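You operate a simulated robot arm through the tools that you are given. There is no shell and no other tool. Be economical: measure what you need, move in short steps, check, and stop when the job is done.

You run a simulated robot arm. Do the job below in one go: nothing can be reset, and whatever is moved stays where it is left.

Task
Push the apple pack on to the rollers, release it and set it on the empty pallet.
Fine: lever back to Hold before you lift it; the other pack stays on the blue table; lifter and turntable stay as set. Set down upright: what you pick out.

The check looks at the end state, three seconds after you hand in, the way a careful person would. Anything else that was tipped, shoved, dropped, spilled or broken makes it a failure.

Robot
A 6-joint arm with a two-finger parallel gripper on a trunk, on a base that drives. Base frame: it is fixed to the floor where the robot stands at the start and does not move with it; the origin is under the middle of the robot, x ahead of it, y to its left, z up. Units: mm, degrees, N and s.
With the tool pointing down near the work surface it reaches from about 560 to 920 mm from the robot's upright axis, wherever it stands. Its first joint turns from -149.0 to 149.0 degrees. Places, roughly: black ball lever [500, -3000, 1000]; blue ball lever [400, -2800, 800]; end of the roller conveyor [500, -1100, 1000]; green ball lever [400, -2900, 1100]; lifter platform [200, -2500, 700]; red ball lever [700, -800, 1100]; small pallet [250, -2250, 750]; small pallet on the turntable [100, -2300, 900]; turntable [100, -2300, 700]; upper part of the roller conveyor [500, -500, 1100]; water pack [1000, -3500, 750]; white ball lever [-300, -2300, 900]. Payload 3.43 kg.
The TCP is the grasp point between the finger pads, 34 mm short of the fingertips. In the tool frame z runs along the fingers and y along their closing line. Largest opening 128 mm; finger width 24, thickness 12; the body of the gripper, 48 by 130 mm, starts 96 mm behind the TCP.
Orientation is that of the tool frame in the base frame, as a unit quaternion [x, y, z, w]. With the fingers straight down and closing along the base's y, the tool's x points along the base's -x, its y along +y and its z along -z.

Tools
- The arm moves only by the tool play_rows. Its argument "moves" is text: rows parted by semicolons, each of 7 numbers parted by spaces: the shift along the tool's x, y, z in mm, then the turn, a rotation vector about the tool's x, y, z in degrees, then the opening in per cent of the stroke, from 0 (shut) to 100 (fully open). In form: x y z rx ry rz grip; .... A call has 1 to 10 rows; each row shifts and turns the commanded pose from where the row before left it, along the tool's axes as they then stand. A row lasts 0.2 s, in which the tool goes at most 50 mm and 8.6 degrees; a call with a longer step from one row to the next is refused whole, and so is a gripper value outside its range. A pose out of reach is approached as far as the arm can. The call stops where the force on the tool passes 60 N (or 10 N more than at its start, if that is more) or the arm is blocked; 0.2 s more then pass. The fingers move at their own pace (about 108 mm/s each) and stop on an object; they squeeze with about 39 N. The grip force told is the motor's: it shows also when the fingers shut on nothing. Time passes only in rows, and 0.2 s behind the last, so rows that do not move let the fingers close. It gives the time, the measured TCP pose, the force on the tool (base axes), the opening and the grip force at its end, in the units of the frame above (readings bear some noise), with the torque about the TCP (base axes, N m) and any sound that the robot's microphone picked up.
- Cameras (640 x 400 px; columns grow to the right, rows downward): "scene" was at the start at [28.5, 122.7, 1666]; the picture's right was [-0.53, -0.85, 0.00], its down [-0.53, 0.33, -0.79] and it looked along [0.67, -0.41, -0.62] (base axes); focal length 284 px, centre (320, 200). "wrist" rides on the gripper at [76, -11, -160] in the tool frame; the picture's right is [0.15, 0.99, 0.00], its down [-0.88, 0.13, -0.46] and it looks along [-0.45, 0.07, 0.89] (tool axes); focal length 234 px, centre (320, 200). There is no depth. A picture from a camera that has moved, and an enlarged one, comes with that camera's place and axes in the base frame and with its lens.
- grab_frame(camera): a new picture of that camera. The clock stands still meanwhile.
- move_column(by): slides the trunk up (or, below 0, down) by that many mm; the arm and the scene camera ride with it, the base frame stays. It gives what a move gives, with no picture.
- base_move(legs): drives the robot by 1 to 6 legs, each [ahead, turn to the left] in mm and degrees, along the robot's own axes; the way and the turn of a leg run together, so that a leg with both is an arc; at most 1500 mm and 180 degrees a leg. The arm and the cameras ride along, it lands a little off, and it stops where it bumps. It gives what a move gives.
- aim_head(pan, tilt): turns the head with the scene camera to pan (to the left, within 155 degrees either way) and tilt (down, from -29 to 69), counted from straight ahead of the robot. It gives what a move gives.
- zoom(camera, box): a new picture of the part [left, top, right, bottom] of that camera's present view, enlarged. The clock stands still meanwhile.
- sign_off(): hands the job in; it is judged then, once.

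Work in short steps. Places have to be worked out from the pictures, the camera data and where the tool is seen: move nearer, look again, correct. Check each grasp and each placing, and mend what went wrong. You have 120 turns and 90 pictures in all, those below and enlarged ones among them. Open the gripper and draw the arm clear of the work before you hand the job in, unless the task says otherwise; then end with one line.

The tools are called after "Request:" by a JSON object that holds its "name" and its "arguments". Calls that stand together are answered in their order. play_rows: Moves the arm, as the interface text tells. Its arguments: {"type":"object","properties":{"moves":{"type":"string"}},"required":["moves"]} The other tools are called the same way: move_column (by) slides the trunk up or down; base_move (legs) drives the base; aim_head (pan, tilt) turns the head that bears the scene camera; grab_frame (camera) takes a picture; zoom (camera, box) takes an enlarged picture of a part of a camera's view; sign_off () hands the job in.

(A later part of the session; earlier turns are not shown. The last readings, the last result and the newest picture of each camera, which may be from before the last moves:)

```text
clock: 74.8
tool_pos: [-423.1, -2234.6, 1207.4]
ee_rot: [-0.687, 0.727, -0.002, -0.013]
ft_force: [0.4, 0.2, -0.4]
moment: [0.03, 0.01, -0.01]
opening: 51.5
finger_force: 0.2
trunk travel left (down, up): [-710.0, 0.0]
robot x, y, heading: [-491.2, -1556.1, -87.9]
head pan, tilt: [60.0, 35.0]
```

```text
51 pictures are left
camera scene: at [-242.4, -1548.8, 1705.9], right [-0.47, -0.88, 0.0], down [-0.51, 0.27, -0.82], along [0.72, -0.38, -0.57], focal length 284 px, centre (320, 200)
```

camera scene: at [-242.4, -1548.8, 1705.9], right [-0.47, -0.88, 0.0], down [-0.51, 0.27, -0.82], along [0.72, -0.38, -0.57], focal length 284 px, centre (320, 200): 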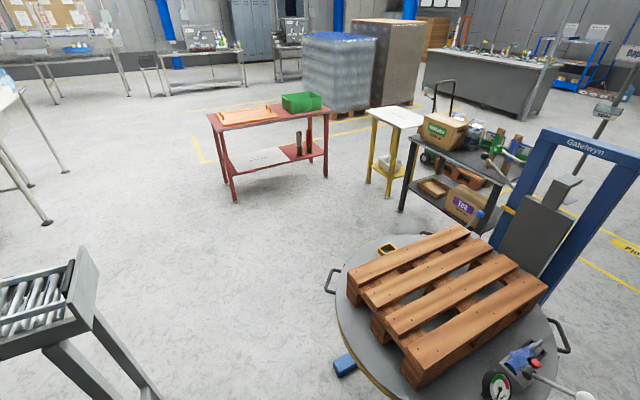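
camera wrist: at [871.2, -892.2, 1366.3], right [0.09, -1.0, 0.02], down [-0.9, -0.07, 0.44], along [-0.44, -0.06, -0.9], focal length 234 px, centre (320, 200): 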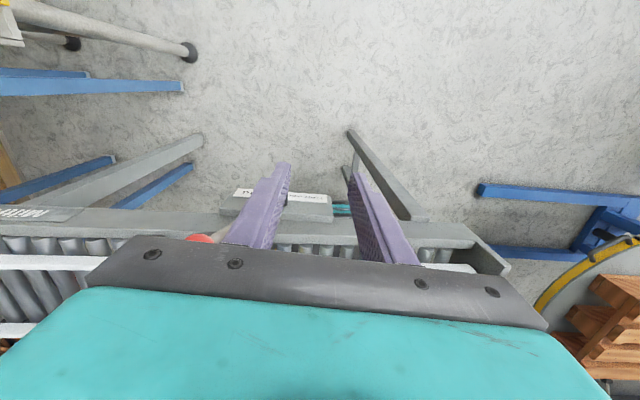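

The way at y≈-1560 is free. I turn left, drive ahead to x≈750, then turn left again to face along the lever side.

Request:
{"name": "base_move", "arguments": {"legs": [[0, 88], [1230, 0]]}}

Request:
{"name": "aim_head", "arguments": {"pan": 70, "tilt": 35}}

Request:
{"name": "grab_frame", "arguments": {"camera": "scene"}}

```text
clock: 87.1
tool_pos: [1424.9, -1519.5, 1207.0]
ee_rot: [0.999, -0.052, 0.01, 0.008]
ft_force: [-1.0, 0.7, 0.2]
moment: [-0.01, -0.01, 0.01]
opening: 51.3
finger_force: 0.1
trunk travel left (down, up): [-710.0, 0.0]
robot x, y, heading: [745.4, -1558.8, -0.7]
head pan, tilt: [60.0, 35.0]
```

```text
clock: 87.8
tool_pos: [1424.5, -1520.3, 1208.0]
ee_rot: [0.999, -0.052, 0.01, 0.009]
ft_force: [0.4, -1.0, 0.3]
moment: [-0.01, -0.01, 0.01]
opening: 51.3
finger_force: 0.0
trunk travel left (down, up): [-710.0, 0.0]
robot x, y, heading: [744.2, -1553.7, -0.5]
head pan, tilt: [70.0, 35.0]
```

```text
50 pictures are left
camera scene: at [733.6, -1302.5, 1706.0], right [0.94, -0.35, 0.0], down [-0.2, -0.54, -0.82], along [0.29, 0.77, -0.57], focal length 284 px, centre (320, 200)
```

scene: 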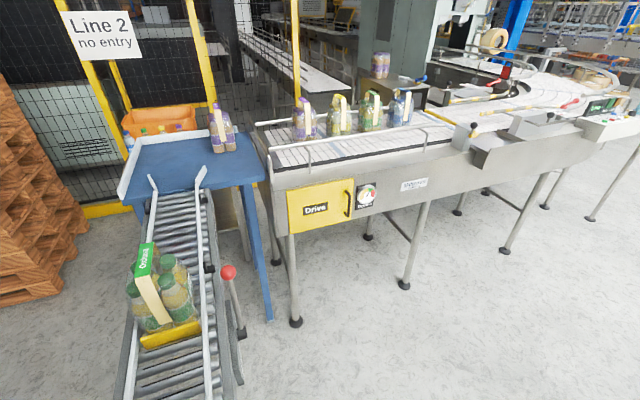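

The lever is in clear view: ball ≈ (689, -755, 1130), hub ≈ (685, -850). I turn left 90° to face it.

Request:
{"name": "base_move", "arguments": {"legs": [[0, 90.5]]}}

Request:
{"name": "aim_head", "arguments": {"pan": 10, "tilt": 40}}

Request:
{"name": "grab_frame", "arguments": {"camera": "scene"}}

Request:
{"name": "grab_frame", "arguments": {"camera": "wrist"}}

```text
clock: 93.5
tool_pos: [718.2, -878.0, 1207.8]
ee_rot: [0.755, 0.656, 0.014, 0.0]
ft_force: [0.8, -0.8, -0.6]
moment: [-0.03, -0.02, 0.01]
opening: 51.3
finger_force: 0.0
trunk travel left (down, up): [-710.0, 0.0]
robot x, y, heading: [710.3, -1555.5, 87.7]
head pan, tilt: [70.0, 35.0]
```

```text
clock: 94.8
tool_pos: [719.5, -878.7, 1206.6]
ee_rot: [0.755, 0.655, 0.014, -0.001]
ft_force: [0.4, 0.5, 0.1]
moment: [-0.02, 0.03, -0.01]
opening: 51.2
finger_force: 0.1
trunk travel left (down, up): [-710.0, 0.0]
robot x, y, heading: [712.5, -1555.0, 88.0]
head pan, tilt: [10.0, 40.0]
```

```text
49 pictures are left
camera scene: at [527.8, -1509.9, 1698.4], right [0.99, 0.14, 0.0], down [0.09, -0.64, -0.77], along [-0.11, 0.76, -0.64], focal length 284 px, centre (320, 200)
```

scene: 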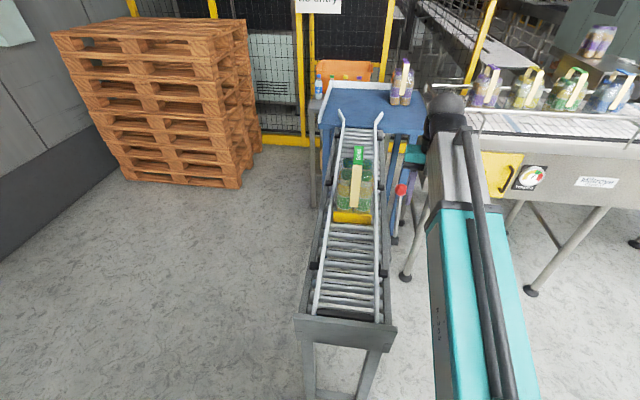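

```text
48 pictures are left
camera wrist: at [715.4, -804.7, 1368.5], right [1.0, 0.0, 0.02], down [0.0, -0.9, 0.44], along [0.02, -0.44, -0.9], focal length 234 px, centre (320, 200)
```

wrist: 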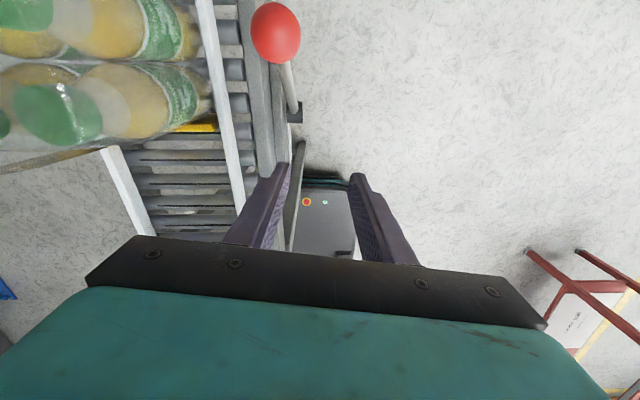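

Ball is at about (683, -766, 1130). I close the fingers and move over to its +y side, still above it.

Request:
{"name": "play_rows", "arguments": {"moves": "40.3 -11.8 0 0 0 0 0; 40.3 -11.8 0 0 0 0 0; 40.3 -11.8 0 0 0 0 0; 40.3 -11.8 0 0 0 0 0; 0 0 0 0 0 0 0; 0 0 0 0 0 0 0"}}

Request:
{"name": "grab_frame", "arguments": {"camera": "wrist"}}

Request:
{"name": "zoom", "arguments": {"camera": "scene", "box": [320, 80, 500, 260]}}

```text
clock: 96.2
tool_pos: [693.5, -709.9, 1210.3]
ee_rot: [0.755, 0.656, 0.012, 0.0]
ft_force: [-0.5, 0.1, -0.4]
moment: [0.04, -0.04, -0.01]
opening: 0.0
finger_force: 32.6
trunk travel left (down, up): [-710.0, 0.0]
robot x, y, heading: [709.5, -1552.5, 88.2]
head pan, tilt: [10.0, 40.0]
```

```text
47 pictures are left
camera wrist: at [689.5, -636.6, 1371.5], right [1.0, 0.0, 0.02], down [0.0, -0.9, 0.44], along [0.02, -0.44, -0.9], focal length 234 px, centre (320, 200)
```

wrist: 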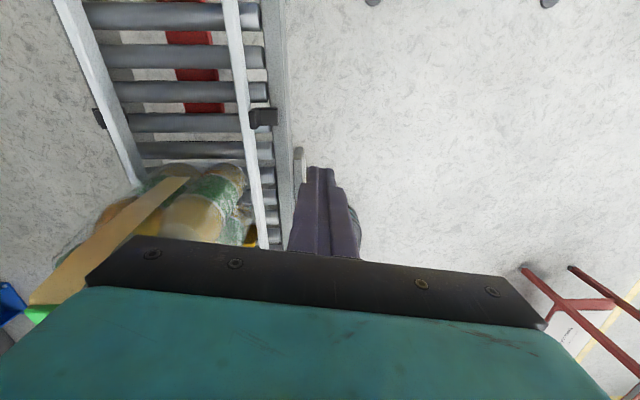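

```text
2.22 times, centred on (410, 170) of scene
camera zoom: at [527.7, -1509.6, 1698.4], right [0.99, 0.14, 0.0], down [0.09, -0.64, -0.77], along [-0.1, 0.76, -0.64], focal length 630 px, centre (120, 267)
```

zoom: 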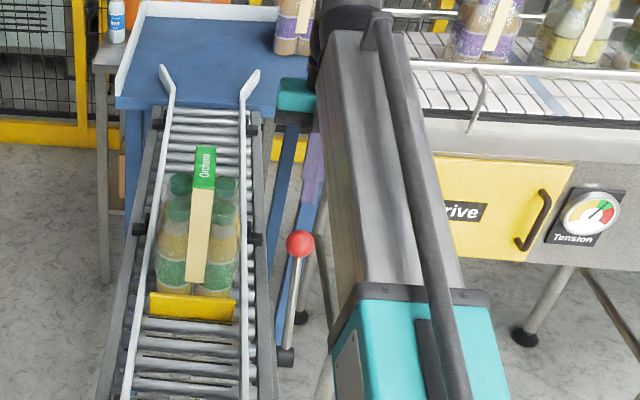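

Using the fingertip as reference, the ball is at about (687, -758), so the finger clears it by ~15 mm. I descend behind it.

Request:
{"name": "play_rows", "arguments": {"moves": "3 0 20 0 0 0 0; 0 0 20 0 0 0 0; 0 0 20 0 0 0 0; 0 0 0 0 0 0 0"}}

Request:
{"name": "zoom", "arguments": {"camera": "scene", "box": [320, 80, 500, 260]}}

```text
clock: 97.2
tool_pos: [696.5, -709.1, 1149.5]
ee_rot: [0.756, 0.655, 0.014, -0.002]
ft_force: [0.1, -0.2, 0.3]
moment: [0.04, 0.0, 0.0]
opening: 0.0
finger_force: 32.5
trunk travel left (down, up): [-710.0, 0.0]
robot x, y, heading: [711.5, -1555.3, 87.6]
head pan, tilt: [10.0, 40.0]
```

```text
2.22 times, centred on (410, 170) of scene
camera zoom: at [527.7, -1510.0, 1698.4], right [0.99, 0.14, 0.0], down [0.09, -0.64, -0.77], along [-0.1, 0.76, -0.64], focal length 630 px, centre (120, 267)
```

zoom: 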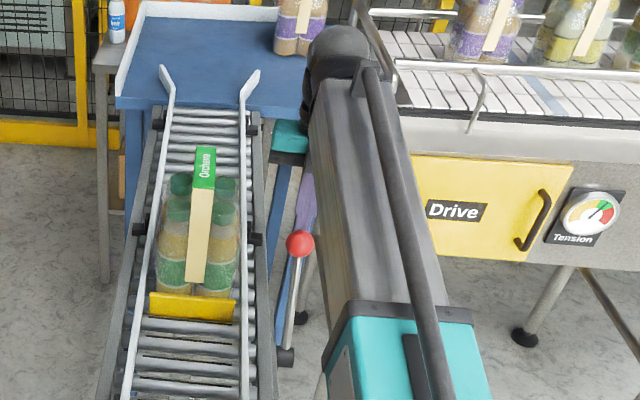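

The fingertip is right behind the ball. I pull it along -y, first 100 mm.

Request:
{"name": "play_rows", "arguments": {"moves": "-19.8 2.9 0 0 0 0 0; -19.8 2.9 0 0 0 0 0; -19.8 2.9 0 0 0 0 0; -19.8 2.9 0 0 0 0 0; -19.8 2.9 0 0 0 0 0; 0 0 0 0 0 0 0"}}

Request:
{"name": "zoom", "arguments": {"camera": "scene", "box": [320, 80, 500, 260]}}

```text
clock: 98.5
tool_pos: [698.5, -808.2, 1147.9]
ee_rot: [0.755, 0.655, 0.013, -0.002]
ft_force: [-0.9, 0.2, -0.3]
moment: [0.0, 0.01, -0.01]
opening: 0.0
finger_force: 32.7
trunk travel left (down, up): [-710.0, 0.0]
robot x, y, heading: [709.1, -1557.5, 87.9]
head pan, tilt: [10.0, 40.0]
```

```text
2.22 times, centred on (410, 170) of scene
camera zoom: at [527.7, -1509.8, 1698.4], right [0.99, 0.14, 0.0], down [0.09, -0.64, -0.77], along [-0.1, 0.76, -0.64], focal length 630 px, centre (120, 267)
```

zoom: 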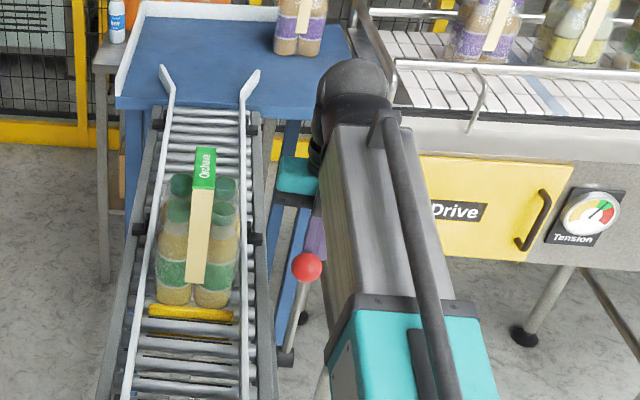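

The ball follows and the gate is dropping. I continue to pull 90 mm.

Request:
{"name": "play_rows", "arguments": {"moves": "-19.8 2.9 0 0 0 0 0; -19.8 2.9 0 0 0 0 0; -19.8 2.9 0 0 0 0 0; -19.8 2.9 0 0 0 0 0; -9.9 1.4 0 0 0 0 0; 0 0 0 0 0 0 0; 0 0 0 0 0 0 0"}}

Request:
{"name": "zoom", "arguments": {"camera": "scene", "box": [280, 80, 500, 350]}}

```text
clock: 100.3
tool_pos: [699.5, -888.0, 1146.8]
ee_rot: [0.756, 0.654, 0.023, -0.012]
ft_force: [1.5, 15.4, -1.2]
moment: [0.28, -0.01, -0.23]
opening: 0.0
finger_force: 33.6
trunk travel left (down, up): [-710.0, 0.0]
robot x, y, heading: [710.2, -1555.4, 87.9]
head pan, tilt: [10.0, 40.0]
stopped in row 7: the force on the tool passed its limit at 61 N (the readings are from after the stop); the commanded pose is now the measured one
```

```text
1.48 times, centred on (390, 215) of scene
camera zoom: at [527.8, -1507.2, 1697.6], right [0.99, 0.14, 0.0], down [0.09, -0.64, -0.77], along [-0.1, 0.76, -0.64], focal length 420 px, centre (216, 178)
```

zoom: 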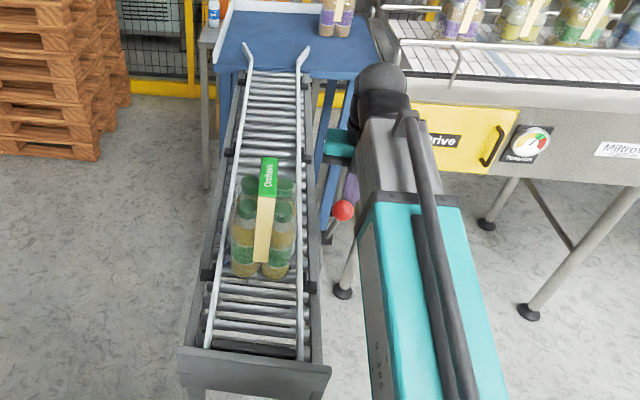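

The lever hit its end stop and the pack is rolling. I ease the finger back and wait for the pack to reach the end.

Request:
{"name": "play_rows", "arguments": {"moves": "15 -2 0 0 0 0 0; 15 -2 0 0 0 0 0; 0 0 -20 0 0 0 0; 0 0 -20 0 0 0 0; 0 0 -20 0 0 0 0; 0 0 0 0 0 0 0; 0 0 0 0 0 0 0; 0 0 0 0 0 0 0; 0 0 0 0 0 0 0; 0 0 0 0 0 0 0"}}

Request:
{"name": "zoom", "arguments": {"camera": "scene", "box": [260, 120, 480, 370]}}

Request:
{"name": "grab_frame", "arguments": {"camera": "wrist"}}

```text
clock: 102.5
tool_pos: [697.3, -863.9, 1207.8]
ee_rot: [0.755, 0.655, 0.022, -0.011]
ft_force: [-0.7, -0.8, 0.5]
moment: [-0.01, 0.01, 0.02]
opening: 0.3
finger_force: 32.9
trunk travel left (down, up): [-710.0, 0.0]
robot x, y, heading: [712.4, -1558.0, 87.9]
head pan, tilt: [10.0, 40.0]
```

```text
1.60 times, centred on (370, 245) of scene
camera zoom: at [527.7, -1509.8, 1698.4], right [0.99, 0.14, 0.0], down [0.09, -0.64, -0.77], along [-0.1, 0.76, -0.64], focal length 454 px, centre (240, 128)
```

zoom: 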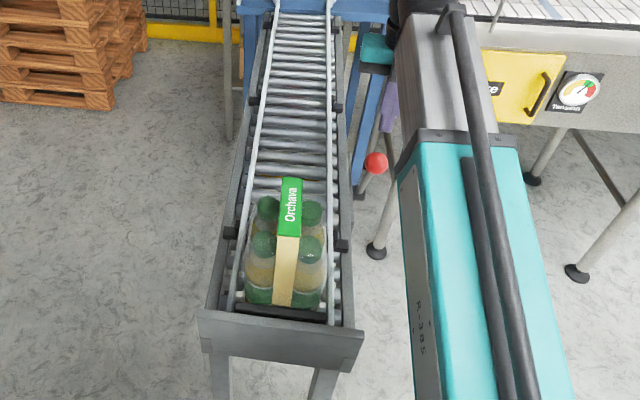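

```text
41 pictures are left
camera wrist: at [693.4, -794.5, 1371.6], right [1.0, 0.0, 0.02], down [0.0, -0.91, 0.42], along [0.02, -0.42, -0.91], focal length 234 px, centre (320, 200)
```

wrist: 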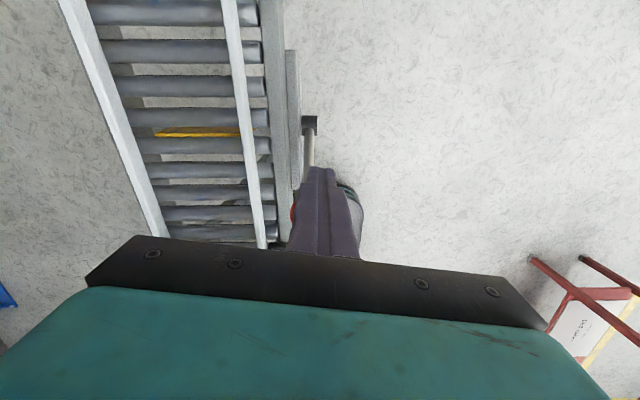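

The pack is resting at the end stop and the gate is down. Now I go over the ball to its -y side to push the lever back to Hold.

Request:
{"name": "play_rows", "arguments": {"moves": "-27.5 3.9 -3 0 0 0 0; -27.5 3.9 0 0 0 0 0; -27.5 3.9 0 0 0 0 0; -27.5 3.9 0 0 0 0 0; 0 0 0 0 0 0 0"}}

Request:
{"name": "zoom", "arguments": {"camera": "scene", "box": [320, 120, 480, 300]}}

Request:
{"name": "grab_frame", "arguments": {"camera": "wrist"}}

```text
clock: 103.7
tool_pos: [699.9, -976.6, 1205.7]
ee_rot: [0.755, 0.655, 0.021, -0.01]
ft_force: [0.4, 0.0, 0.4]
moment: [-0.01, -0.01, -0.01]
opening: 0.1
finger_force: 32.6
trunk travel left (down, up): [-710.0, 0.0]
robot x, y, heading: [712.2, -1556.0, 88.0]
head pan, tilt: [10.0, 40.0]
```

```text
2.22 times, centred on (400, 210) of scene
camera zoom: at [527.7, -1509.5, 1698.4], right [0.99, 0.14, 0.0], down [0.09, -0.64, -0.77], along [-0.1, 0.76, -0.64], focal length 630 px, centre (142, 178)
```

zoom: 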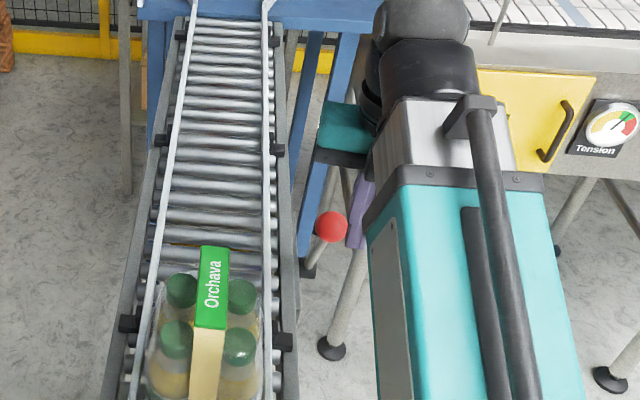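

```text
39 pictures are left
camera wrist: at [695.2, -906.2, 1368.9], right [1.0, 0.0, 0.02], down [0.0, -0.91, 0.42], along [0.02, -0.42, -0.91], focal length 234 px, centre (320, 200)
```

wrist: 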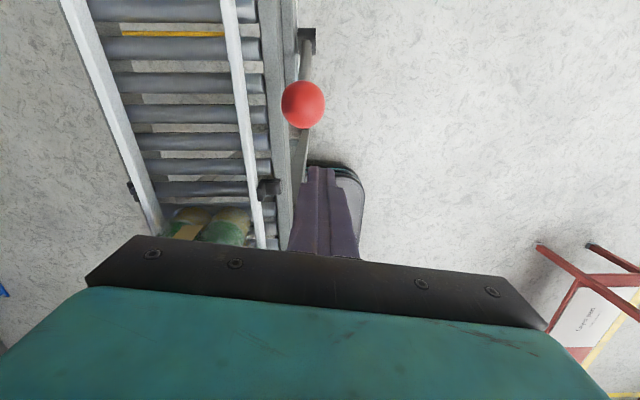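

Ball is at (683, -917), clear of the finger. I shift 12 mm to its line, descend and push it +y.

Request:
{"name": "play_rows", "arguments": {"moves": "0 -13 15 0 0 0 0; 0 0 20 0 0 0 0; 0 0 20 0 0 0 0; 0 0 0 0 0 0 0; 19.8 -2.8 0 0 0 0 0; 19.8 -2.8 0 0 0 0 0; 19.8 -2.8 0 0 0 0 0; 19.8 -2.8 0 0 0 0 0; 19.8 -2.8 0 0 0 0 0; 0 0 0 0 0 0 0"}}

Request:
{"name": "play_rows", "arguments": {"moves": "19.8 -2.8 0 0 0 0 0; 19.8 -2.8 0 0 0 0 0; 19.8 -2.8 0 0 0 0 0; 19.8 -2.8 0 0 0 0 0; 14.9 -2.1 0 0 0 0 0; 9.9 -1.4 0 0 0 0 0; 0 0 0 0 0 0 0"}}

Request:
{"name": "zoom", "arguments": {"camera": "scene", "box": [300, 80, 500, 280]}}

```text
clock: 105.9
tool_pos: [687.9, -873.5, 1155.6]
ee_rot: [0.755, 0.655, 0.022, -0.012]
ft_force: [0.2, -0.3, 0.4]
moment: [-0.01, -0.01, 0.01]
opening: 0.2
finger_force: 33.4
trunk travel left (down, up): [-710.0, 0.0]
robot x, y, heading: [711.8, -1558.3, 87.5]
head pan, tilt: [10.0, 40.0]
```

```text
clock: 107.0
tool_pos: [688.4, -801.4, 1156.0]
ee_rot: [0.755, 0.655, 0.008, 0.005]
ft_force: [2.0, -24.2, 3.1]
moment: [-0.43, 0.22, 0.02]
opening: 0.0
finger_force: 33.1
trunk travel left (down, up): [-710.0, 0.0]
robot x, y, heading: [714.7, -1555.7, 87.7]
head pan, tilt: [10.0, 40.0]
stopped in row 5: the force on the tool passed its limit at 72 N (the readings are from after the stop); the commanded pose is now the measured one
```

```text
2.00 times, centred on (400, 180) of scene
camera zoom: at [528.1, -1513.3, 1698.9], right [0.99, 0.14, 0.0], down [0.09, -0.64, -0.77], along [-0.1, 0.76, -0.64], focal length 567 px, centre (160, 240)
```

zoom: 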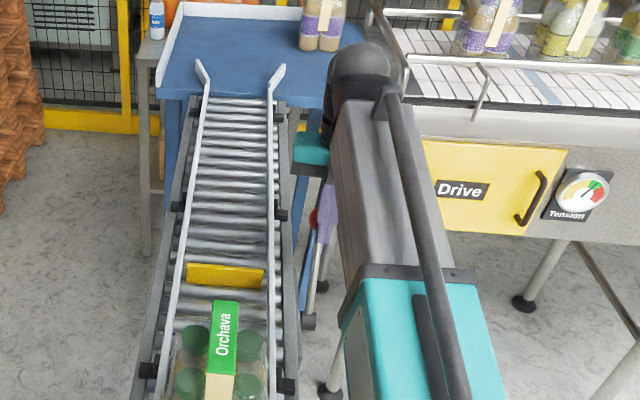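

The gate is up again and the lever is against its Hold stop. I back the finger off the ball, raise the tool, open, and then drive back 170 mm so that the pack comes within the reach band.

Request:
{"name": "play_rows", "arguments": {"moves": "-20 2.8 0 0 0 0 0; -30 4.3 -10 0 0 0 0; 0 0 -40 0 0 0 30; 0 0 -40 0 0 0 60; 0 0 -40 0 0 0 100; 0 0 -30 0 0 0 100; 0 0 0 0 0 0 100"}}

Request:
{"name": "base_move", "arguments": {"legs": [[-170, 0]]}}

Request:
{"name": "grab_frame", "arguments": {"camera": "scene"}}

Request:
{"name": "grab_frame", "arguments": {"camera": "wrist"}}

```text
clock: 108.6
tool_pos: [682.3, -846.1, 1312.3]
ee_rot: [0.755, 0.655, 0.014, -0.001]
ft_force: [0.0, 0.2, 0.5]
moment: [0.01, 0.0, 0.02]
opening: 127.8
finger_force: 0.1
trunk travel left (down, up): [-710.0, 0.0]
robot x, y, heading: [711.8, -1553.7, 87.7]
head pan, tilt: [10.0, 40.0]
```

```text
clock: 110.2
tool_pos: [676.7, -1019.0, 1312.5]
ee_rot: [0.755, 0.655, 0.014, 0.0]
ft_force: [-0.1, 0.0, 0.4]
moment: [0.06, -0.02, -0.02]
opening: 128.1
finger_force: 0.1
trunk travel left (down, up): [-710.0, 0.0]
robot x, y, heading: [701.2, -1731.0, 87.9]
head pan, tilt: [10.0, 40.0]
```

```text
37 pictures are left
camera scene: at [521.1, -1684.2, 1698.5], right [0.99, 0.14, 0.0], down [0.09, -0.64, -0.77], along [-0.1, 0.76, -0.64], focal length 284 px, centre (320, 200)
```

scene: 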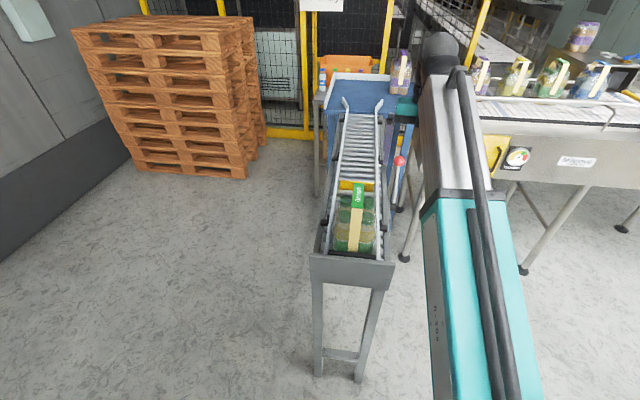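

```text
36 pictures are left
camera wrist: at [671.9, -945.9, 1473.7], right [1.0, 0.01, 0.02], down [0.0, -0.9, 0.44], along [0.02, -0.44, -0.9], focal length 234 px, centre (320, 200)
```

wrist: 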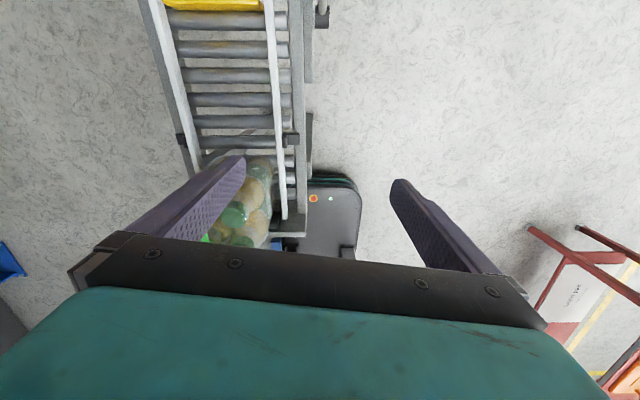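

I square the tool to the lane and move over the pack at z≈1330 to look straight down.

Request:
{"name": "play_rows", "arguments": {"moves": "0 0 -20 0 0 -8.1 100; 0 -46 0 0 0 0 100; 0 -46 0 0 0 0 100; -10 -46 0 0 0 0 100; 0 0 0 0 0 0 100"}}

Request:
{"name": "grab_frame", "arguments": {"camera": "wrist"}}

Request:
{"name": "zoom", "arguments": {"camera": "scene", "box": [280, 80, 500, 300]}}

```text
clock: 111.4
tool_pos: [520.6, -1016.8, 1317.7]
ee_rot: [0.73, 0.684, 0.015, -0.003]
ft_force: [-0.1, 0.3, 0.0]
moment: [-0.02, -0.01, -0.02]
opening: 128.0
finger_force: 0.1
out of reach, approached as far as the arm can: row 1
trunk travel left (down, up): [-710.0, 0.0]
robot x, y, heading: [705.2, -1730.0, 87.7]
head pan, tilt: [10.0, 40.0]
```

```text
35 pictures are left
camera wrist: at [510.8, -944.3, 1479.3], right [1.0, 0.08, 0.02], down [0.07, -0.9, 0.43], along [0.05, -0.43, -0.9], focal length 234 px, centre (320, 200)
```

wrist: 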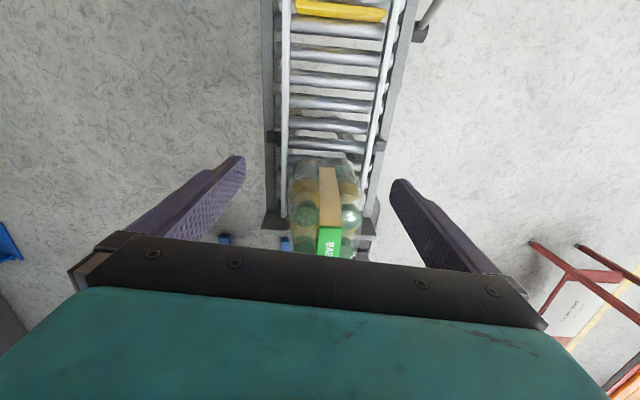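

```text
1.82 times, centred on (390, 190) of scene
camera zoom: at [521.5, -1682.5, 1698.4], right [0.99, 0.14, 0.0], down [0.09, -0.64, -0.77], along [-0.1, 0.76, -0.64], focal length 516 px, centre (193, 218)
```

zoom: 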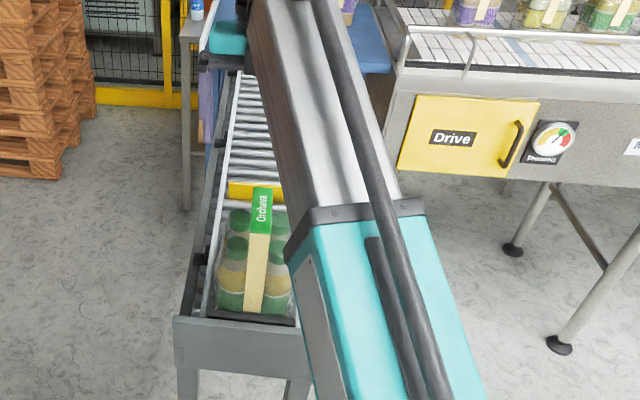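

Pack centre is about (541, -1130), strap top ≈1258. I move over it, squaring the yaw, then check.

Request:
{"name": "play_rows", "arguments": {"moves": "0 0 0 0 0 -3.7 100; -38 7 0 0 0 0 100; -38 7 0 0 0 0 100; -37 6 0 0 0 0 100; 0 0 0 0 0 0 100"}}

Request:
{"name": "grab_frame", "arguments": {"camera": "wrist"}}

```text
clock: 112.6
tool_pos: [537.4, -1116.9, 1282.0]
ee_rot: [0.707, 0.707, 0.017, -0.006]
ft_force: [-0.6, 0.4, 0.0]
moment: [0.01, -0.01, 0.0]
opening: 127.9
finger_force: 0.0
out of reach, approached as far as the arm can: row 3, 4
trunk travel left (down, up): [-710.0, 0.0]
robot x, y, heading: [706.0, -1727.9, 88.2]
head pan, tilt: [10.0, 40.0]
```

```text
33 pictures are left
camera wrist: at [523.2, -1046.1, 1444.6], right [0.99, 0.15, 0.02], down [0.12, -0.9, 0.43], along [0.08, -0.42, -0.9], focal length 234 px, centre (320, 200)
```

wrist: 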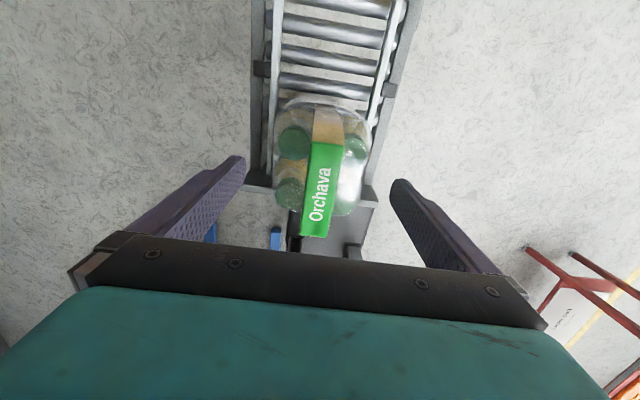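

The strap centre is at (539, -1126); the fingers straddle the pack evenly. I correct 9 mm and descend to z≈1185 with the fingers open.

Request:
{"name": "play_rows", "arguments": {"moves": "-9 1.5 10 0 0 0 100; 0 0 25 0 0 0 100; 0 0 25 0 0 0 100; 0 0 20 0 0 0 100; 0 0 15 0 0 0 100; 0 0 0 0 0 0 100"}}

Request:
{"name": "grab_frame", "arguments": {"camera": "wrist"}}

Request:
{"name": "zoom", "arguments": {"camera": "scene", "box": [280, 80, 500, 300]}}

```text
clock: 114.0
tool_pos: [541.1, -1122.3, 1187.7]
ee_rot: [0.706, 0.708, 0.016, -0.003]
ft_force: [-0.1, 0.0, -0.9]
moment: [-0.04, -0.03, 0.01]
opening: 128.3
finger_force: 0.0
trunk travel left (down, up): [-710.0, 0.0]
robot x, y, heading: [703.1, -1729.3, 87.9]
head pan, tilt: [10.0, 40.0]
```

```text
32 pictures are left
camera wrist: at [526.0, -1050.8, 1348.8], right [0.99, 0.15, 0.02], down [0.12, -0.89, 0.44], along [0.08, -0.43, -0.9], focal length 234 px, centre (320, 200)
```

wrist: 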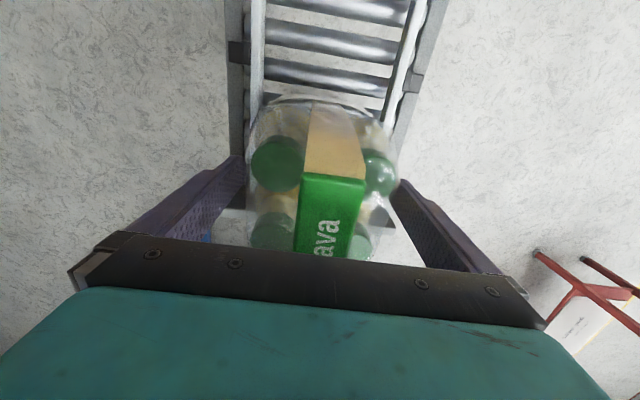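

```text
1.82 times, centred on (390, 190) of scene
camera zoom: at [521.2, -1682.6, 1698.4], right [0.99, 0.14, 0.0], down [0.09, -0.64, -0.77], along [-0.1, 0.76, -0.64], focal length 516 px, centre (193, 218)
```

zoom: 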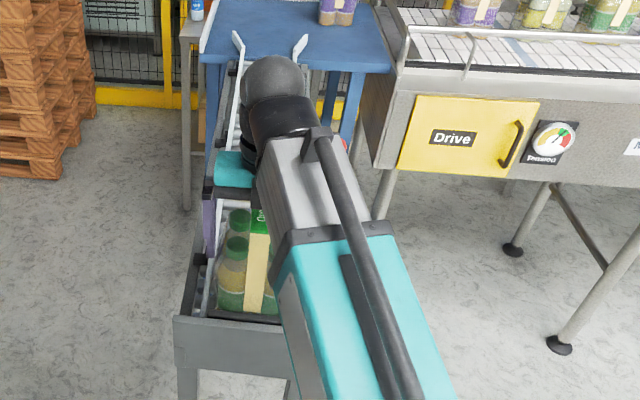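

The strap top looks to be at ~1240, still well under the gripper body. I descend 25 mm more and close on the pack.

Request:
{"name": "play_rows", "arguments": {"moves": "0 0 13 0 0 0 100; 0 0 12 0 0 0 100; 0 0 0 0 0 0 100; 0 0 0 0 0 0 60; 0 0 0 0 0 0 40; 0 0 0 0 0 0 40; 0 0 0 0 0 0 40"}}

Request:
{"name": "grab_frame", "arguments": {"camera": "wrist"}}

```text
clock: 115.6
tool_pos: [541.1, -1123.3, 1162.4]
ee_rot: [0.707, 0.708, 0.015, -0.003]
ft_force: [-8.0, 2.4, 7.1]
moment: [0.33, 1.57, -0.12]
opening: 116.0
finger_force: 38.5
trunk travel left (down, up): [-710.0, 0.0]
robot x, y, heading: [703.0, -1726.5, 87.8]
head pan, tilt: [10.0, 40.0]
```

```text
30 pictures are left
camera wrist: at [525.1, -1051.1, 1324.2], right [0.99, 0.15, 0.02], down [0.12, -0.89, 0.43], along [0.08, -0.43, -0.9], focal length 234 px, centre (320, 200)
```

wrist: 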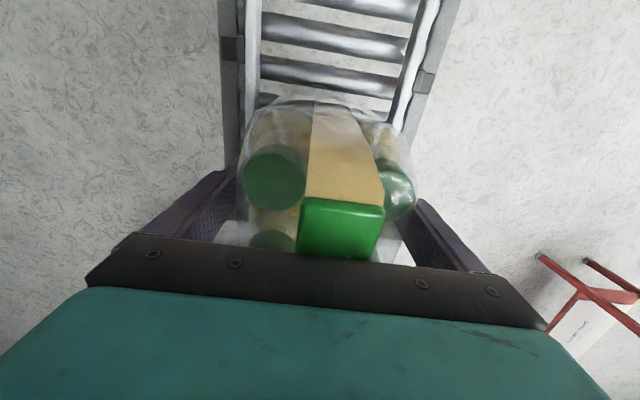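

Gripped at 116 mm with full force. I lift gently and check.

Request:
{"name": "play_rows", "arguments": {"moves": "0 0 -10 0 0 0 40; 0 0 -15 0 0 0 40; 0 0 -20 0 0 0 40; 0 0 -20 0 0 0 40; 0 0 -15 0 0 0 40; 0 0 0 0 0 0 40; 0 0 0 0 0 0 40"}}

Request:
{"name": "grab_frame", "arguments": {"camera": "scene"}}

```text
clock: 117.2
tool_pos: [539.6, -1123.3, 1241.3]
ee_rot: [0.706, 0.708, 0.015, -0.002]
ft_force: [0.3, 0.0, -11.0]
moment: [0.0, -0.04, -0.01]
opening: 116.1
finger_force: 39.0
trunk travel left (down, up): [-710.0, 0.0]
robot x, y, heading: [703.2, -1724.8, 87.8]
head pan, tilt: [10.0, 40.0]
```

```text
29 pictures are left
camera scene: at [520.9, -1681.6, 1698.3], right [0.99, 0.14, 0.0], down [0.09, -0.64, -0.77], along [-0.1, 0.76, -0.64], focal length 284 px, centre (320, 200)
```

scene: 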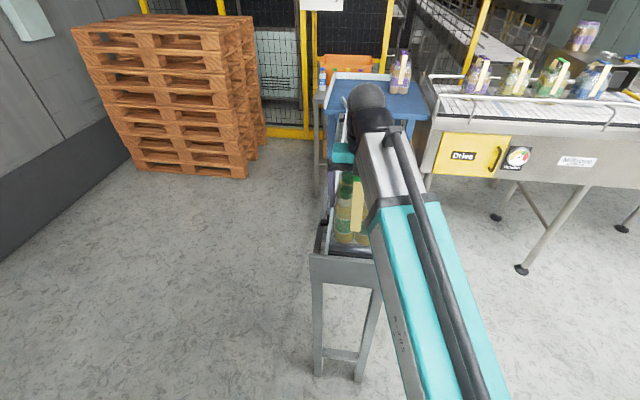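

It weighs 11 N and hangs steady. I lift another 30 mm to clear the end board, then turn left and drive diagonally to a place north of the turntable.

Request:
{"name": "play_rows", "arguments": {"moves": "0 0 -15 0 0 0 40; 0 0 -15 0 0 0 40; 0 0 0 0 0 0 40"}}

Request:
{"name": "base_move", "arguments": {"legs": [[0, 75], [625, 0]]}}

Request:
{"name": "aim_head", "arguments": {"pan": 70, "tilt": 40}}

Request:
{"name": "grab_frame", "arguments": {"camera": "scene"}}

```text
clock: 118.0
tool_pos: [540.5, -1122.7, 1270.1]
ee_rot: [0.707, 0.707, 0.015, -0.003]
ft_force: [0.1, -0.1, -11.2]
moment: [-0.02, 0.0, -0.04]
opening: 115.8
finger_force: 39.0
trunk travel left (down, up): [-710.0, 0.0]
robot x, y, heading: [701.5, -1728.3, 87.8]
head pan, tilt: [10.0, 40.0]
```

```text
clock: 126.3
tool_pos: [-517.0, -1508.7, 1269.9]
ee_rot: [0.149, 0.989, 0.011, -0.011]
ft_force: [-1.3, -0.1, -11.9]
moment: [-0.04, -0.04, 0.01]
opening: 115.7
finger_force: 39.2
trunk travel left (down, up): [-710.0, 0.0]
robot x, y, heading: [110.8, -1526.1, 160.5]
head pan, tilt: [10.0, 40.0]
```

```text
clock: 127.6
tool_pos: [-517.3, -1508.9, 1270.9]
ee_rot: [0.148, 0.989, 0.01, -0.011]
ft_force: [-0.2, -0.2, -11.3]
moment: [0.0, -0.01, -0.02]
opening: 115.8
finger_force: 39.2
trunk travel left (down, up): [-710.0, 0.0]
robot x, y, heading: [112.6, -1528.1, 160.3]
head pan, tilt: [70.0, 40.0]
```

```text
28 pictures are left
camera scene: at [41.4, -1768.6, 1698.3], right [-0.77, 0.64, 0.0], down [0.41, 0.5, -0.77], along [-0.49, -0.59, -0.64], focal length 284 px, centre (320, 200)
```

scene: 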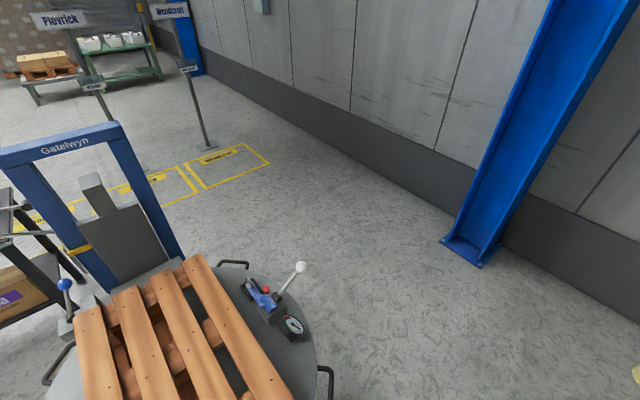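

Way clear. I turn left ~108° to face the turntable, the pack carried well above the pallet.

Request:
{"name": "base_move", "arguments": {"legs": [[0, 108]]}}

Request:
{"name": "aim_head", "arguments": {"pan": -10, "tilt": 45}}

Request:
{"name": "grab_frame", "arguments": {"camera": "scene"}}

Request:
{"name": "grab_frame", "arguments": {"camera": "wrist"}}

```text
clock: 134.4
tool_pos: [301.4, -2127.7, 1269.7]
ee_rot: [0.721, -0.692, 0.003, 0.015]
ft_force: [0.6, 0.1, -11.4]
moment: [0.06, 0.03, 0.01]
opening: 116.0
finger_force: 38.6
trunk travel left (down, up): [-710.0, 0.0]
robot x, y, heading: [144.3, -1523.7, -90.9]
head pan, tilt: [70.0, 40.0]
```

```text
clock: 135.9
tool_pos: [301.1, -2128.0, 1269.6]
ee_rot: [0.722, -0.692, 0.003, 0.015]
ft_force: [0.1, 0.2, -10.8]
moment: [0.05, -0.02, -0.02]
opening: 115.7
finger_force: 38.7
trunk travel left (down, up): [-710.0, 0.0]
robot x, y, heading: [141.0, -1526.5, -90.5]
head pan, tilt: [-10.0, 45.0]
```

```text
27 pictures are left
camera scene: at [297.2, -1565.2, 1691.1], right [-0.98, 0.18, 0.0], down [0.13, 0.7, -0.71], along [-0.13, -0.69, -0.71], focal length 284 px, centre (320, 200)
```

scene: 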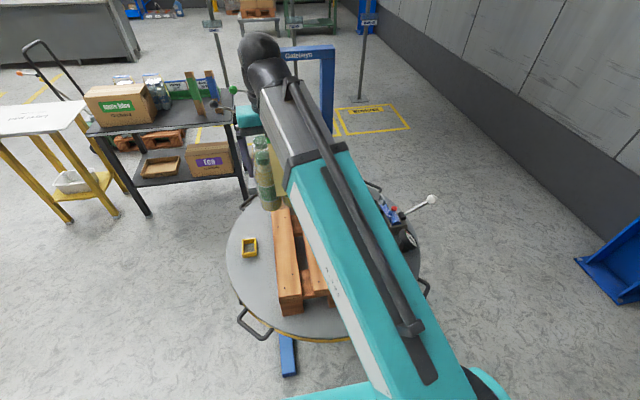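

```text
26 pictures are left
camera wrist: at [316.6, -2198.0, 1431.3], right [-0.98, -0.19, 0.02], down [-0.16, 0.89, 0.43], along [-0.1, 0.42, -0.9], focal length 234 px, centre (320, 200)
```

wrist: 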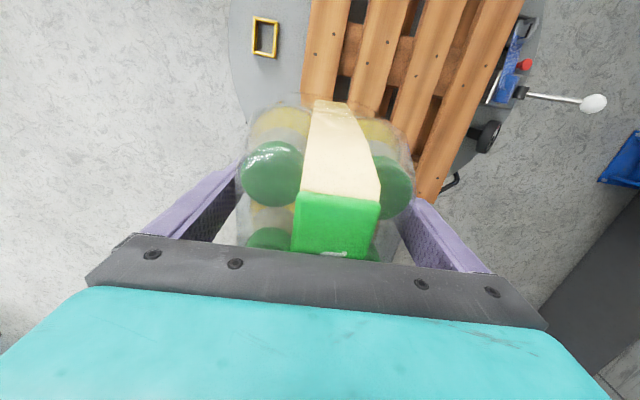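

From the two views I place the pallet top at z≈835 with its centre near (150, -2287). I carry the pack over it, then look again.

Request:
{"name": "play_rows", "arguments": {"moves": "15 15 0 0 0 0 40; 25 26 0 0 0 0 40; 25 26 0 0 0 0 40; 25 26 0 0 0 0 40; 25 26 0 0 0 0 40; 22 23 0 0 0 0 40; 15 15 0 0 0 0 40; 0 0 0 0 0 0 40"}}

Request:
{"name": "grab_frame", "arguments": {"camera": "wrist"}}

Request:
{"name": "grab_frame", "arguments": {"camera": "scene"}}

```text
clock: 137.7
tool_pos: [246.1, -2271.5, 1274.2]
ee_rot: [0.714, -0.7, 0.005, 0.016]
ft_force: [-0.2, -0.1, -11.4]
moment: [0.02, -0.04, -0.02]
opening: 115.7
finger_force: 38.6
out of reach, approached as far as the arm can: row 3, 4, 5, 6, 7
trunk travel left (down, up): [-710.0, 0.0]
robot x, y, heading: [141.2, -1530.8, -90.5]
head pan, tilt: [-10.0, 45.0]
```

```text
25 pictures are left
camera wrist: at [260.3, -2341.5, 1435.4], right [-0.99, -0.17, 0.02], down [-0.14, 0.89, 0.43], along [-0.09, 0.42, -0.9], focal length 234 px, centre (320, 200)
```

wrist: 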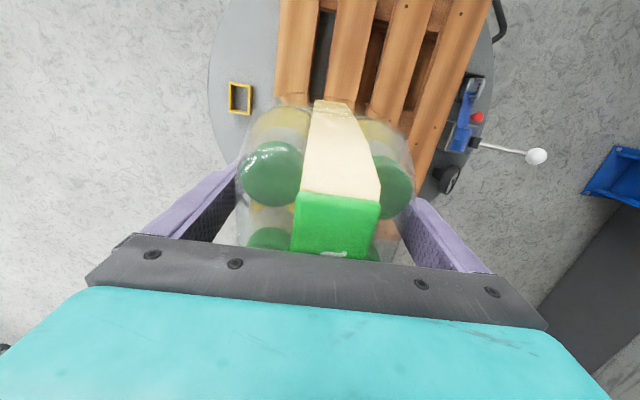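

```text
24 pictures are left
camera scene: at [296.3, -1564.9, 1691.1], right [-0.98, 0.18, 0.0], down [0.13, 0.7, -0.71], along [-0.13, -0.69, -0.71], focal length 284 px, centre (320, 200)
```

scene: 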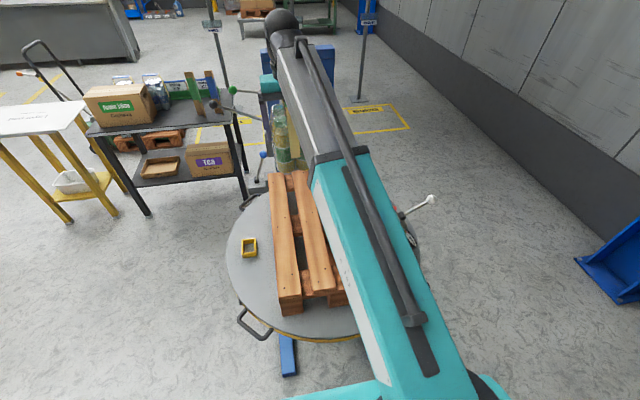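

A wrist-joint limit stopped the sideways motion at x 246; the new views confirm the pallet centre (147, -2290). I turn the base 7.5° right, which swings the pack to x≈150 and squares it with the pallet.

Request:
{"name": "base_move", "arguments": {"legs": [[0, -7.5]]}}

Request:
{"name": "move_column", "arguments": {"by": -230}}

Request:
{"name": "grab_frame", "arguments": {"camera": "scene"}}

Request:
{"name": "grab_frame", "arguments": {"camera": "wrist"}}

```text
clock: 138.8
tool_pos: [146.0, -2278.8, 1274.3]
ee_rot: [-0.666, 0.746, -0.003, -0.015]
ft_force: [-0.5, -0.3, -10.5]
moment: [0.03, 0.01, -0.02]
opening: 115.7
finger_force: 39.0
trunk travel left (down, up): [-710.0, 0.0]
robot x, y, heading: [140.4, -1526.3, -97.9]
head pan, tilt: [-10.0, 45.0]
```

```text
clock: 141.2
tool_pos: [146.0, -2278.3, 1044.1]
ee_rot: [-0.665, 0.746, -0.003, -0.015]
ft_force: [0.6, 0.1, -11.3]
moment: [0.06, -0.01, 0.0]
opening: 115.7
finger_force: 38.7
trunk travel left (down, up): [-480.0, 230.0]
robot x, y, heading: [135.4, -1527.1, -97.7]
head pan, tilt: [-10.0, 45.0]
```

```text
23 pictures are left
camera scene: at [290.2, -1584.0, 1461.1], right [-0.95, 0.3, 0.0], down [0.22, 0.67, -0.71], along [-0.22, -0.67, -0.71], focal length 284 px, centre (320, 200)
```

scene: 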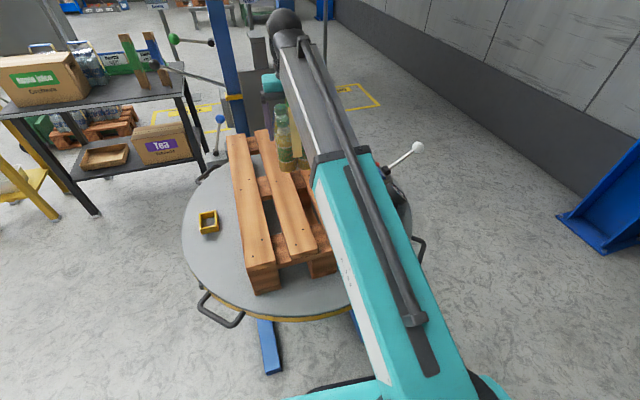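

```text
22 pictures are left
camera wrist: at [151.3, -2350.3, 1205.2], right [-1.0, -0.03, 0.02], down [-0.02, 0.9, 0.43], along [-0.03, 0.43, -0.9], focal length 234 px, centre (320, 200)
```

wrist: 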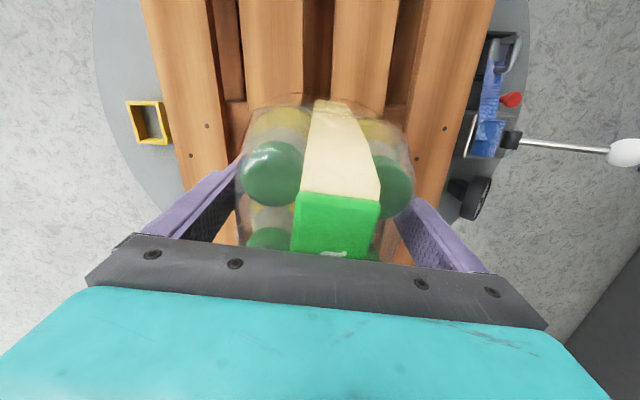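

The pack sits centred over the pallet's middle gap and square to it. I lower 70 mm by the arm and read the force.

Request:
{"name": "play_rows", "arguments": {"moves": "0 0 15 0 0 0 40; 0 0 20 0 0 0 40; 0 0 20 0 0 0 40; 0 0 10 0 0 0 40; 0 0 5 0 0 0 40; 0 0 0 0 0 0 40"}}

Request:
{"name": "zoom", "arguments": {"camera": "scene", "box": [200, 60, 400, 260]}}

```text
clock: 142.2
tool_pos: [143.9, -2280.7, 994.7]
ee_rot: [-0.665, 0.746, -0.01, -0.02]
ft_force: [-4.3, 4.2, 29.0]
moment: [2.28, -1.61, 0.35]
opening: 115.9
finger_force: 39.1
trunk travel left (down, up): [-480.0, 230.0]
robot x, y, heading: [138.9, -1530.9, -97.6]
head pan, tilt: [-10.0, 45.0]
stopped in row 4: the force on the tool passed its limit at 73 N (the readings are from after the stop); the commanded pose is now the measured one
```

```text
2.00 times, centred on (300, 160) of scene
camera zoom: at [289.5, -1580.0, 1461.9], right [-0.95, 0.3, 0.0], down [0.22, 0.67, -0.71], along [-0.21, -0.68, -0.71], focal length 567 px, centre (360, 280)
```

zoom: 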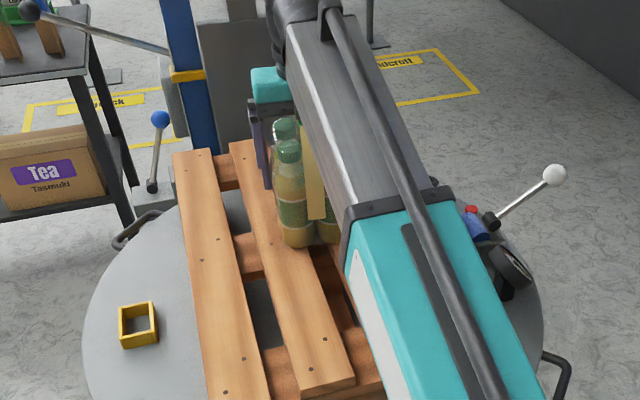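

Contact at z≈995, with the pack standing on the slats but pressed down. I ease up a few mm to unload it.

Request:
{"name": "play_rows", "arguments": {"moves": "0 0 -3 0 0 0 40; 0 0 0 0 0 0 40"}}

```text
clock: 142.8
tool_pos: [144.6, -2280.2, 994.0]
ee_rot: [-0.666, 0.746, -0.011, -0.019]
ft_force: [-3.7, 3.6, 26.9]
moment: [2.27, -1.44, 0.36]
opening: 115.8
finger_force: 39.0
trunk travel left (down, up): [-480.0, 230.0]
robot x, y, heading: [144.0, -1526.9, -97.7]
head pan, tilt: [-10.0, 45.0]
```

The load is on the pack's +x+y corner: it is tilted ~2.5° as it was on the sloping rollers. I raise a bit, level it by turning about the tool's y, then lower gently again.

Request:
{"name": "play_rows", "arguments": {"moves": "0 0 -6 0 0 0 40; 0 0 -6 0 0 0 40; 0 0 0 0 -2.5 0 40; 0 0 0 0 0 0 40"}}

Request:
{"name": "play_rows", "arguments": {"moves": "0 0 3 0 0 0 40; 0 0 2 0 0 0 40; 0 0 0 0 0 0 40"}}

```text
clock: 143.8
tool_pos: [145.2, -2283.7, 1004.0]
ee_rot: [-0.665, 0.747, 0.005, -0.002]
ft_force: [-0.1, -0.9, -11.0]
moment: [0.02, -0.03, -0.01]
opening: 115.7
finger_force: 39.6
trunk travel left (down, up): [-480.0, 230.0]
robot x, y, heading: [143.4, -1525.7, -97.5]
head pan, tilt: [-10.0, 45.0]
```

```text
clock: 144.6
tool_pos: [145.6, -2282.1, 1000.0]
ee_rot: [-0.665, 0.747, 0.006, -0.003]
ft_force: [0.0, -0.7, -11.5]
moment: [0.04, -0.02, 0.03]
opening: 115.7
finger_force: 39.2
trunk travel left (down, up): [-480.0, 230.0]
robot x, y, heading: [140.2, -1527.0, -97.7]
head pan, tilt: [-10.0, 45.0]
```

Levelled and still hanging free. I lower on in 2 mm steps until it touches.

Request:
{"name": "play_rows", "arguments": {"moves": "0 0 2 0 0 0 40; 0 0 1 0 0 0 40; 0 0 0 0 0 0 40"}}

Request:
{"name": "play_rows", "arguments": {"moves": "0 0 2 0 0 0 40; 0 0 0 0 0 0 40"}}

Request:
{"name": "play_rows", "arguments": {"moves": "0 0 2 0 0 0 40; 0 0 0 0 0 0 40"}}

```text
clock: 145.4
tool_pos: [145.5, -2282.9, 997.0]
ee_rot: [-0.664, 0.747, 0.006, -0.003]
ft_force: [-0.9, -0.8, -10.9]
moment: [0.01, -0.02, 0.0]
opening: 115.6
finger_force: 38.7
trunk travel left (down, up): [-480.0, 230.0]
robot x, y, heading: [142.8, -1529.1, -97.7]
head pan, tilt: [-10.0, 45.0]
```

```text
clock: 146.0
tool_pos: [144.4, -2283.2, 993.1]
ee_rot: [-0.664, 0.748, 0.006, -0.002]
ft_force: [0.5, -0.6, -11.7]
moment: [0.02, 0.02, 0.0]
opening: 115.9
finger_force: 38.6
trunk travel left (down, up): [-480.0, 230.0]
robot x, y, heading: [140.9, -1527.8, -97.5]
head pan, tilt: [-10.0, 45.0]
```

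```text
clock: 146.6
tool_pos: [143.9, -2283.0, 992.8]
ee_rot: [-0.665, 0.747, 0.005, -0.003]
ft_force: [-0.8, -0.8, -2.7]
moment: [-0.6, -0.32, -0.12]
opening: 115.7
finger_force: 39.0
trunk travel left (down, up): [-480.0, 230.0]
robot x, y, heading: [135.3, -1525.6, -97.9]
head pan, tilt: [-10.0, 45.0]
```

It touches and carries most of the weight (force -2.7 N). One mm more, then I open the fingers.

Request:
{"name": "play_rows", "arguments": {"moves": "0 0 1 0 0 0 40; 0 0 0 0 0 0 40; 0 0 0 0 0 0 92; 0 0 0 0 0 0 95; 0 0 0 0 0 0 100; 0 0 0 0 0 0 100; 0 0 0 0 0 0 100"}}

Request:
{"name": "grab_frame", "arguments": {"camera": "wrist"}}

Request:
{"name": "zoom", "arguments": {"camera": "scene", "box": [200, 60, 400, 260]}}

```text
clock: 148.2
tool_pos: [144.8, -2282.7, 992.9]
ee_rot: [-0.664, 0.747, 0.005, -0.003]
ft_force: [0.2, 2.4, 2.1]
moment: [-0.15, -0.07, 0.02]
opening: 127.9
finger_force: 0.0
trunk travel left (down, up): [-480.0, 230.0]
robot x, y, heading: [138.7, -1527.6, -97.8]
head pan, tilt: [-10.0, 45.0]
```

```text
20 pictures are left
camera wrist: at [147.6, -2358.8, 1152.1], right [-1.0, -0.03, 0.01], down [-0.02, 0.89, 0.46], along [-0.02, 0.46, -0.89], focal length 234 px, centre (320, 200)
```

wrist: 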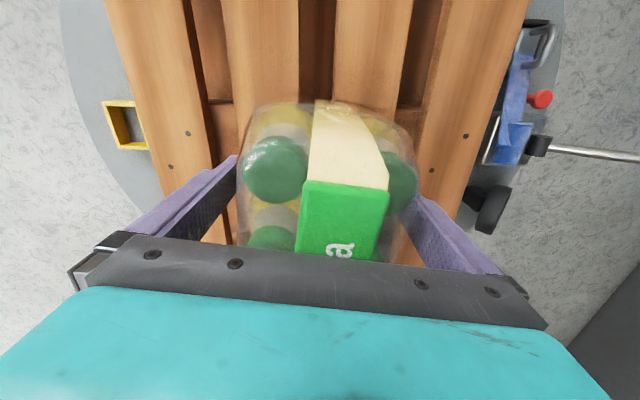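

```text
2.00 times, centred on (300, 160) of scene
camera zoom: at [290.1, -1582.6, 1461.2], right [-0.95, 0.3, 0.0], down [0.22, 0.67, -0.71], along [-0.22, -0.67, -0.71], focal length 567 px, centre (360, 280)
```

zoom: 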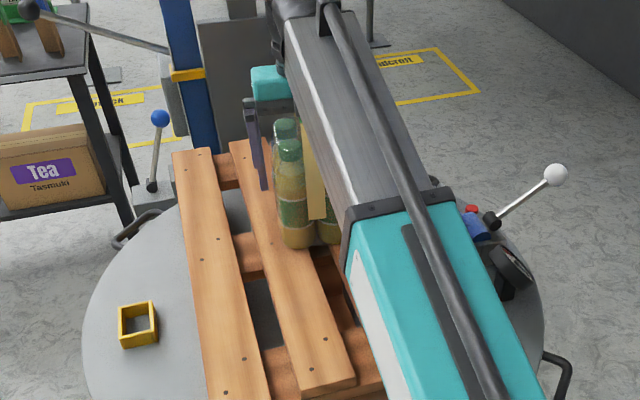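

Released, pack upright. I lift straight up with the trunk, first 40 mm, and check that nothing drags.

Request:
{"name": "move_column", "arguments": {"by": 40}}

Request:
{"name": "grab_frame", "arguments": {"camera": "wrist"}}

```text
clock: 149.0
tool_pos: [144.6, -2282.0, 1031.8]
ee_rot: [-0.664, 0.747, 0.006, -0.004]
ft_force: [0.1, -0.1, 0.1]
moment: [0.02, -0.01, 0.03]
opening: 127.7
finger_force: 0.0
trunk travel left (down, up): [-520.0, 190.0]
robot x, y, heading: [140.8, -1530.3, -97.8]
head pan, tilt: [-10.0, 45.0]
```

```text
18 pictures are left
camera wrist: at [147.6, -2359.2, 1191.8], right [-1.0, -0.03, 0.01], down [-0.02, 0.89, 0.46], along [-0.02, 0.46, -0.89], focal length 234 px, centre (320, 200)
```

wrist: 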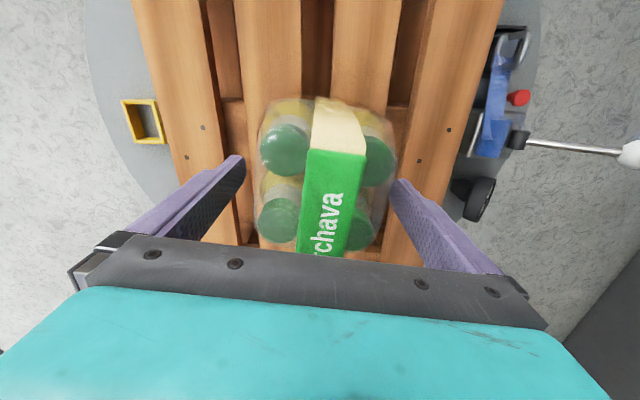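

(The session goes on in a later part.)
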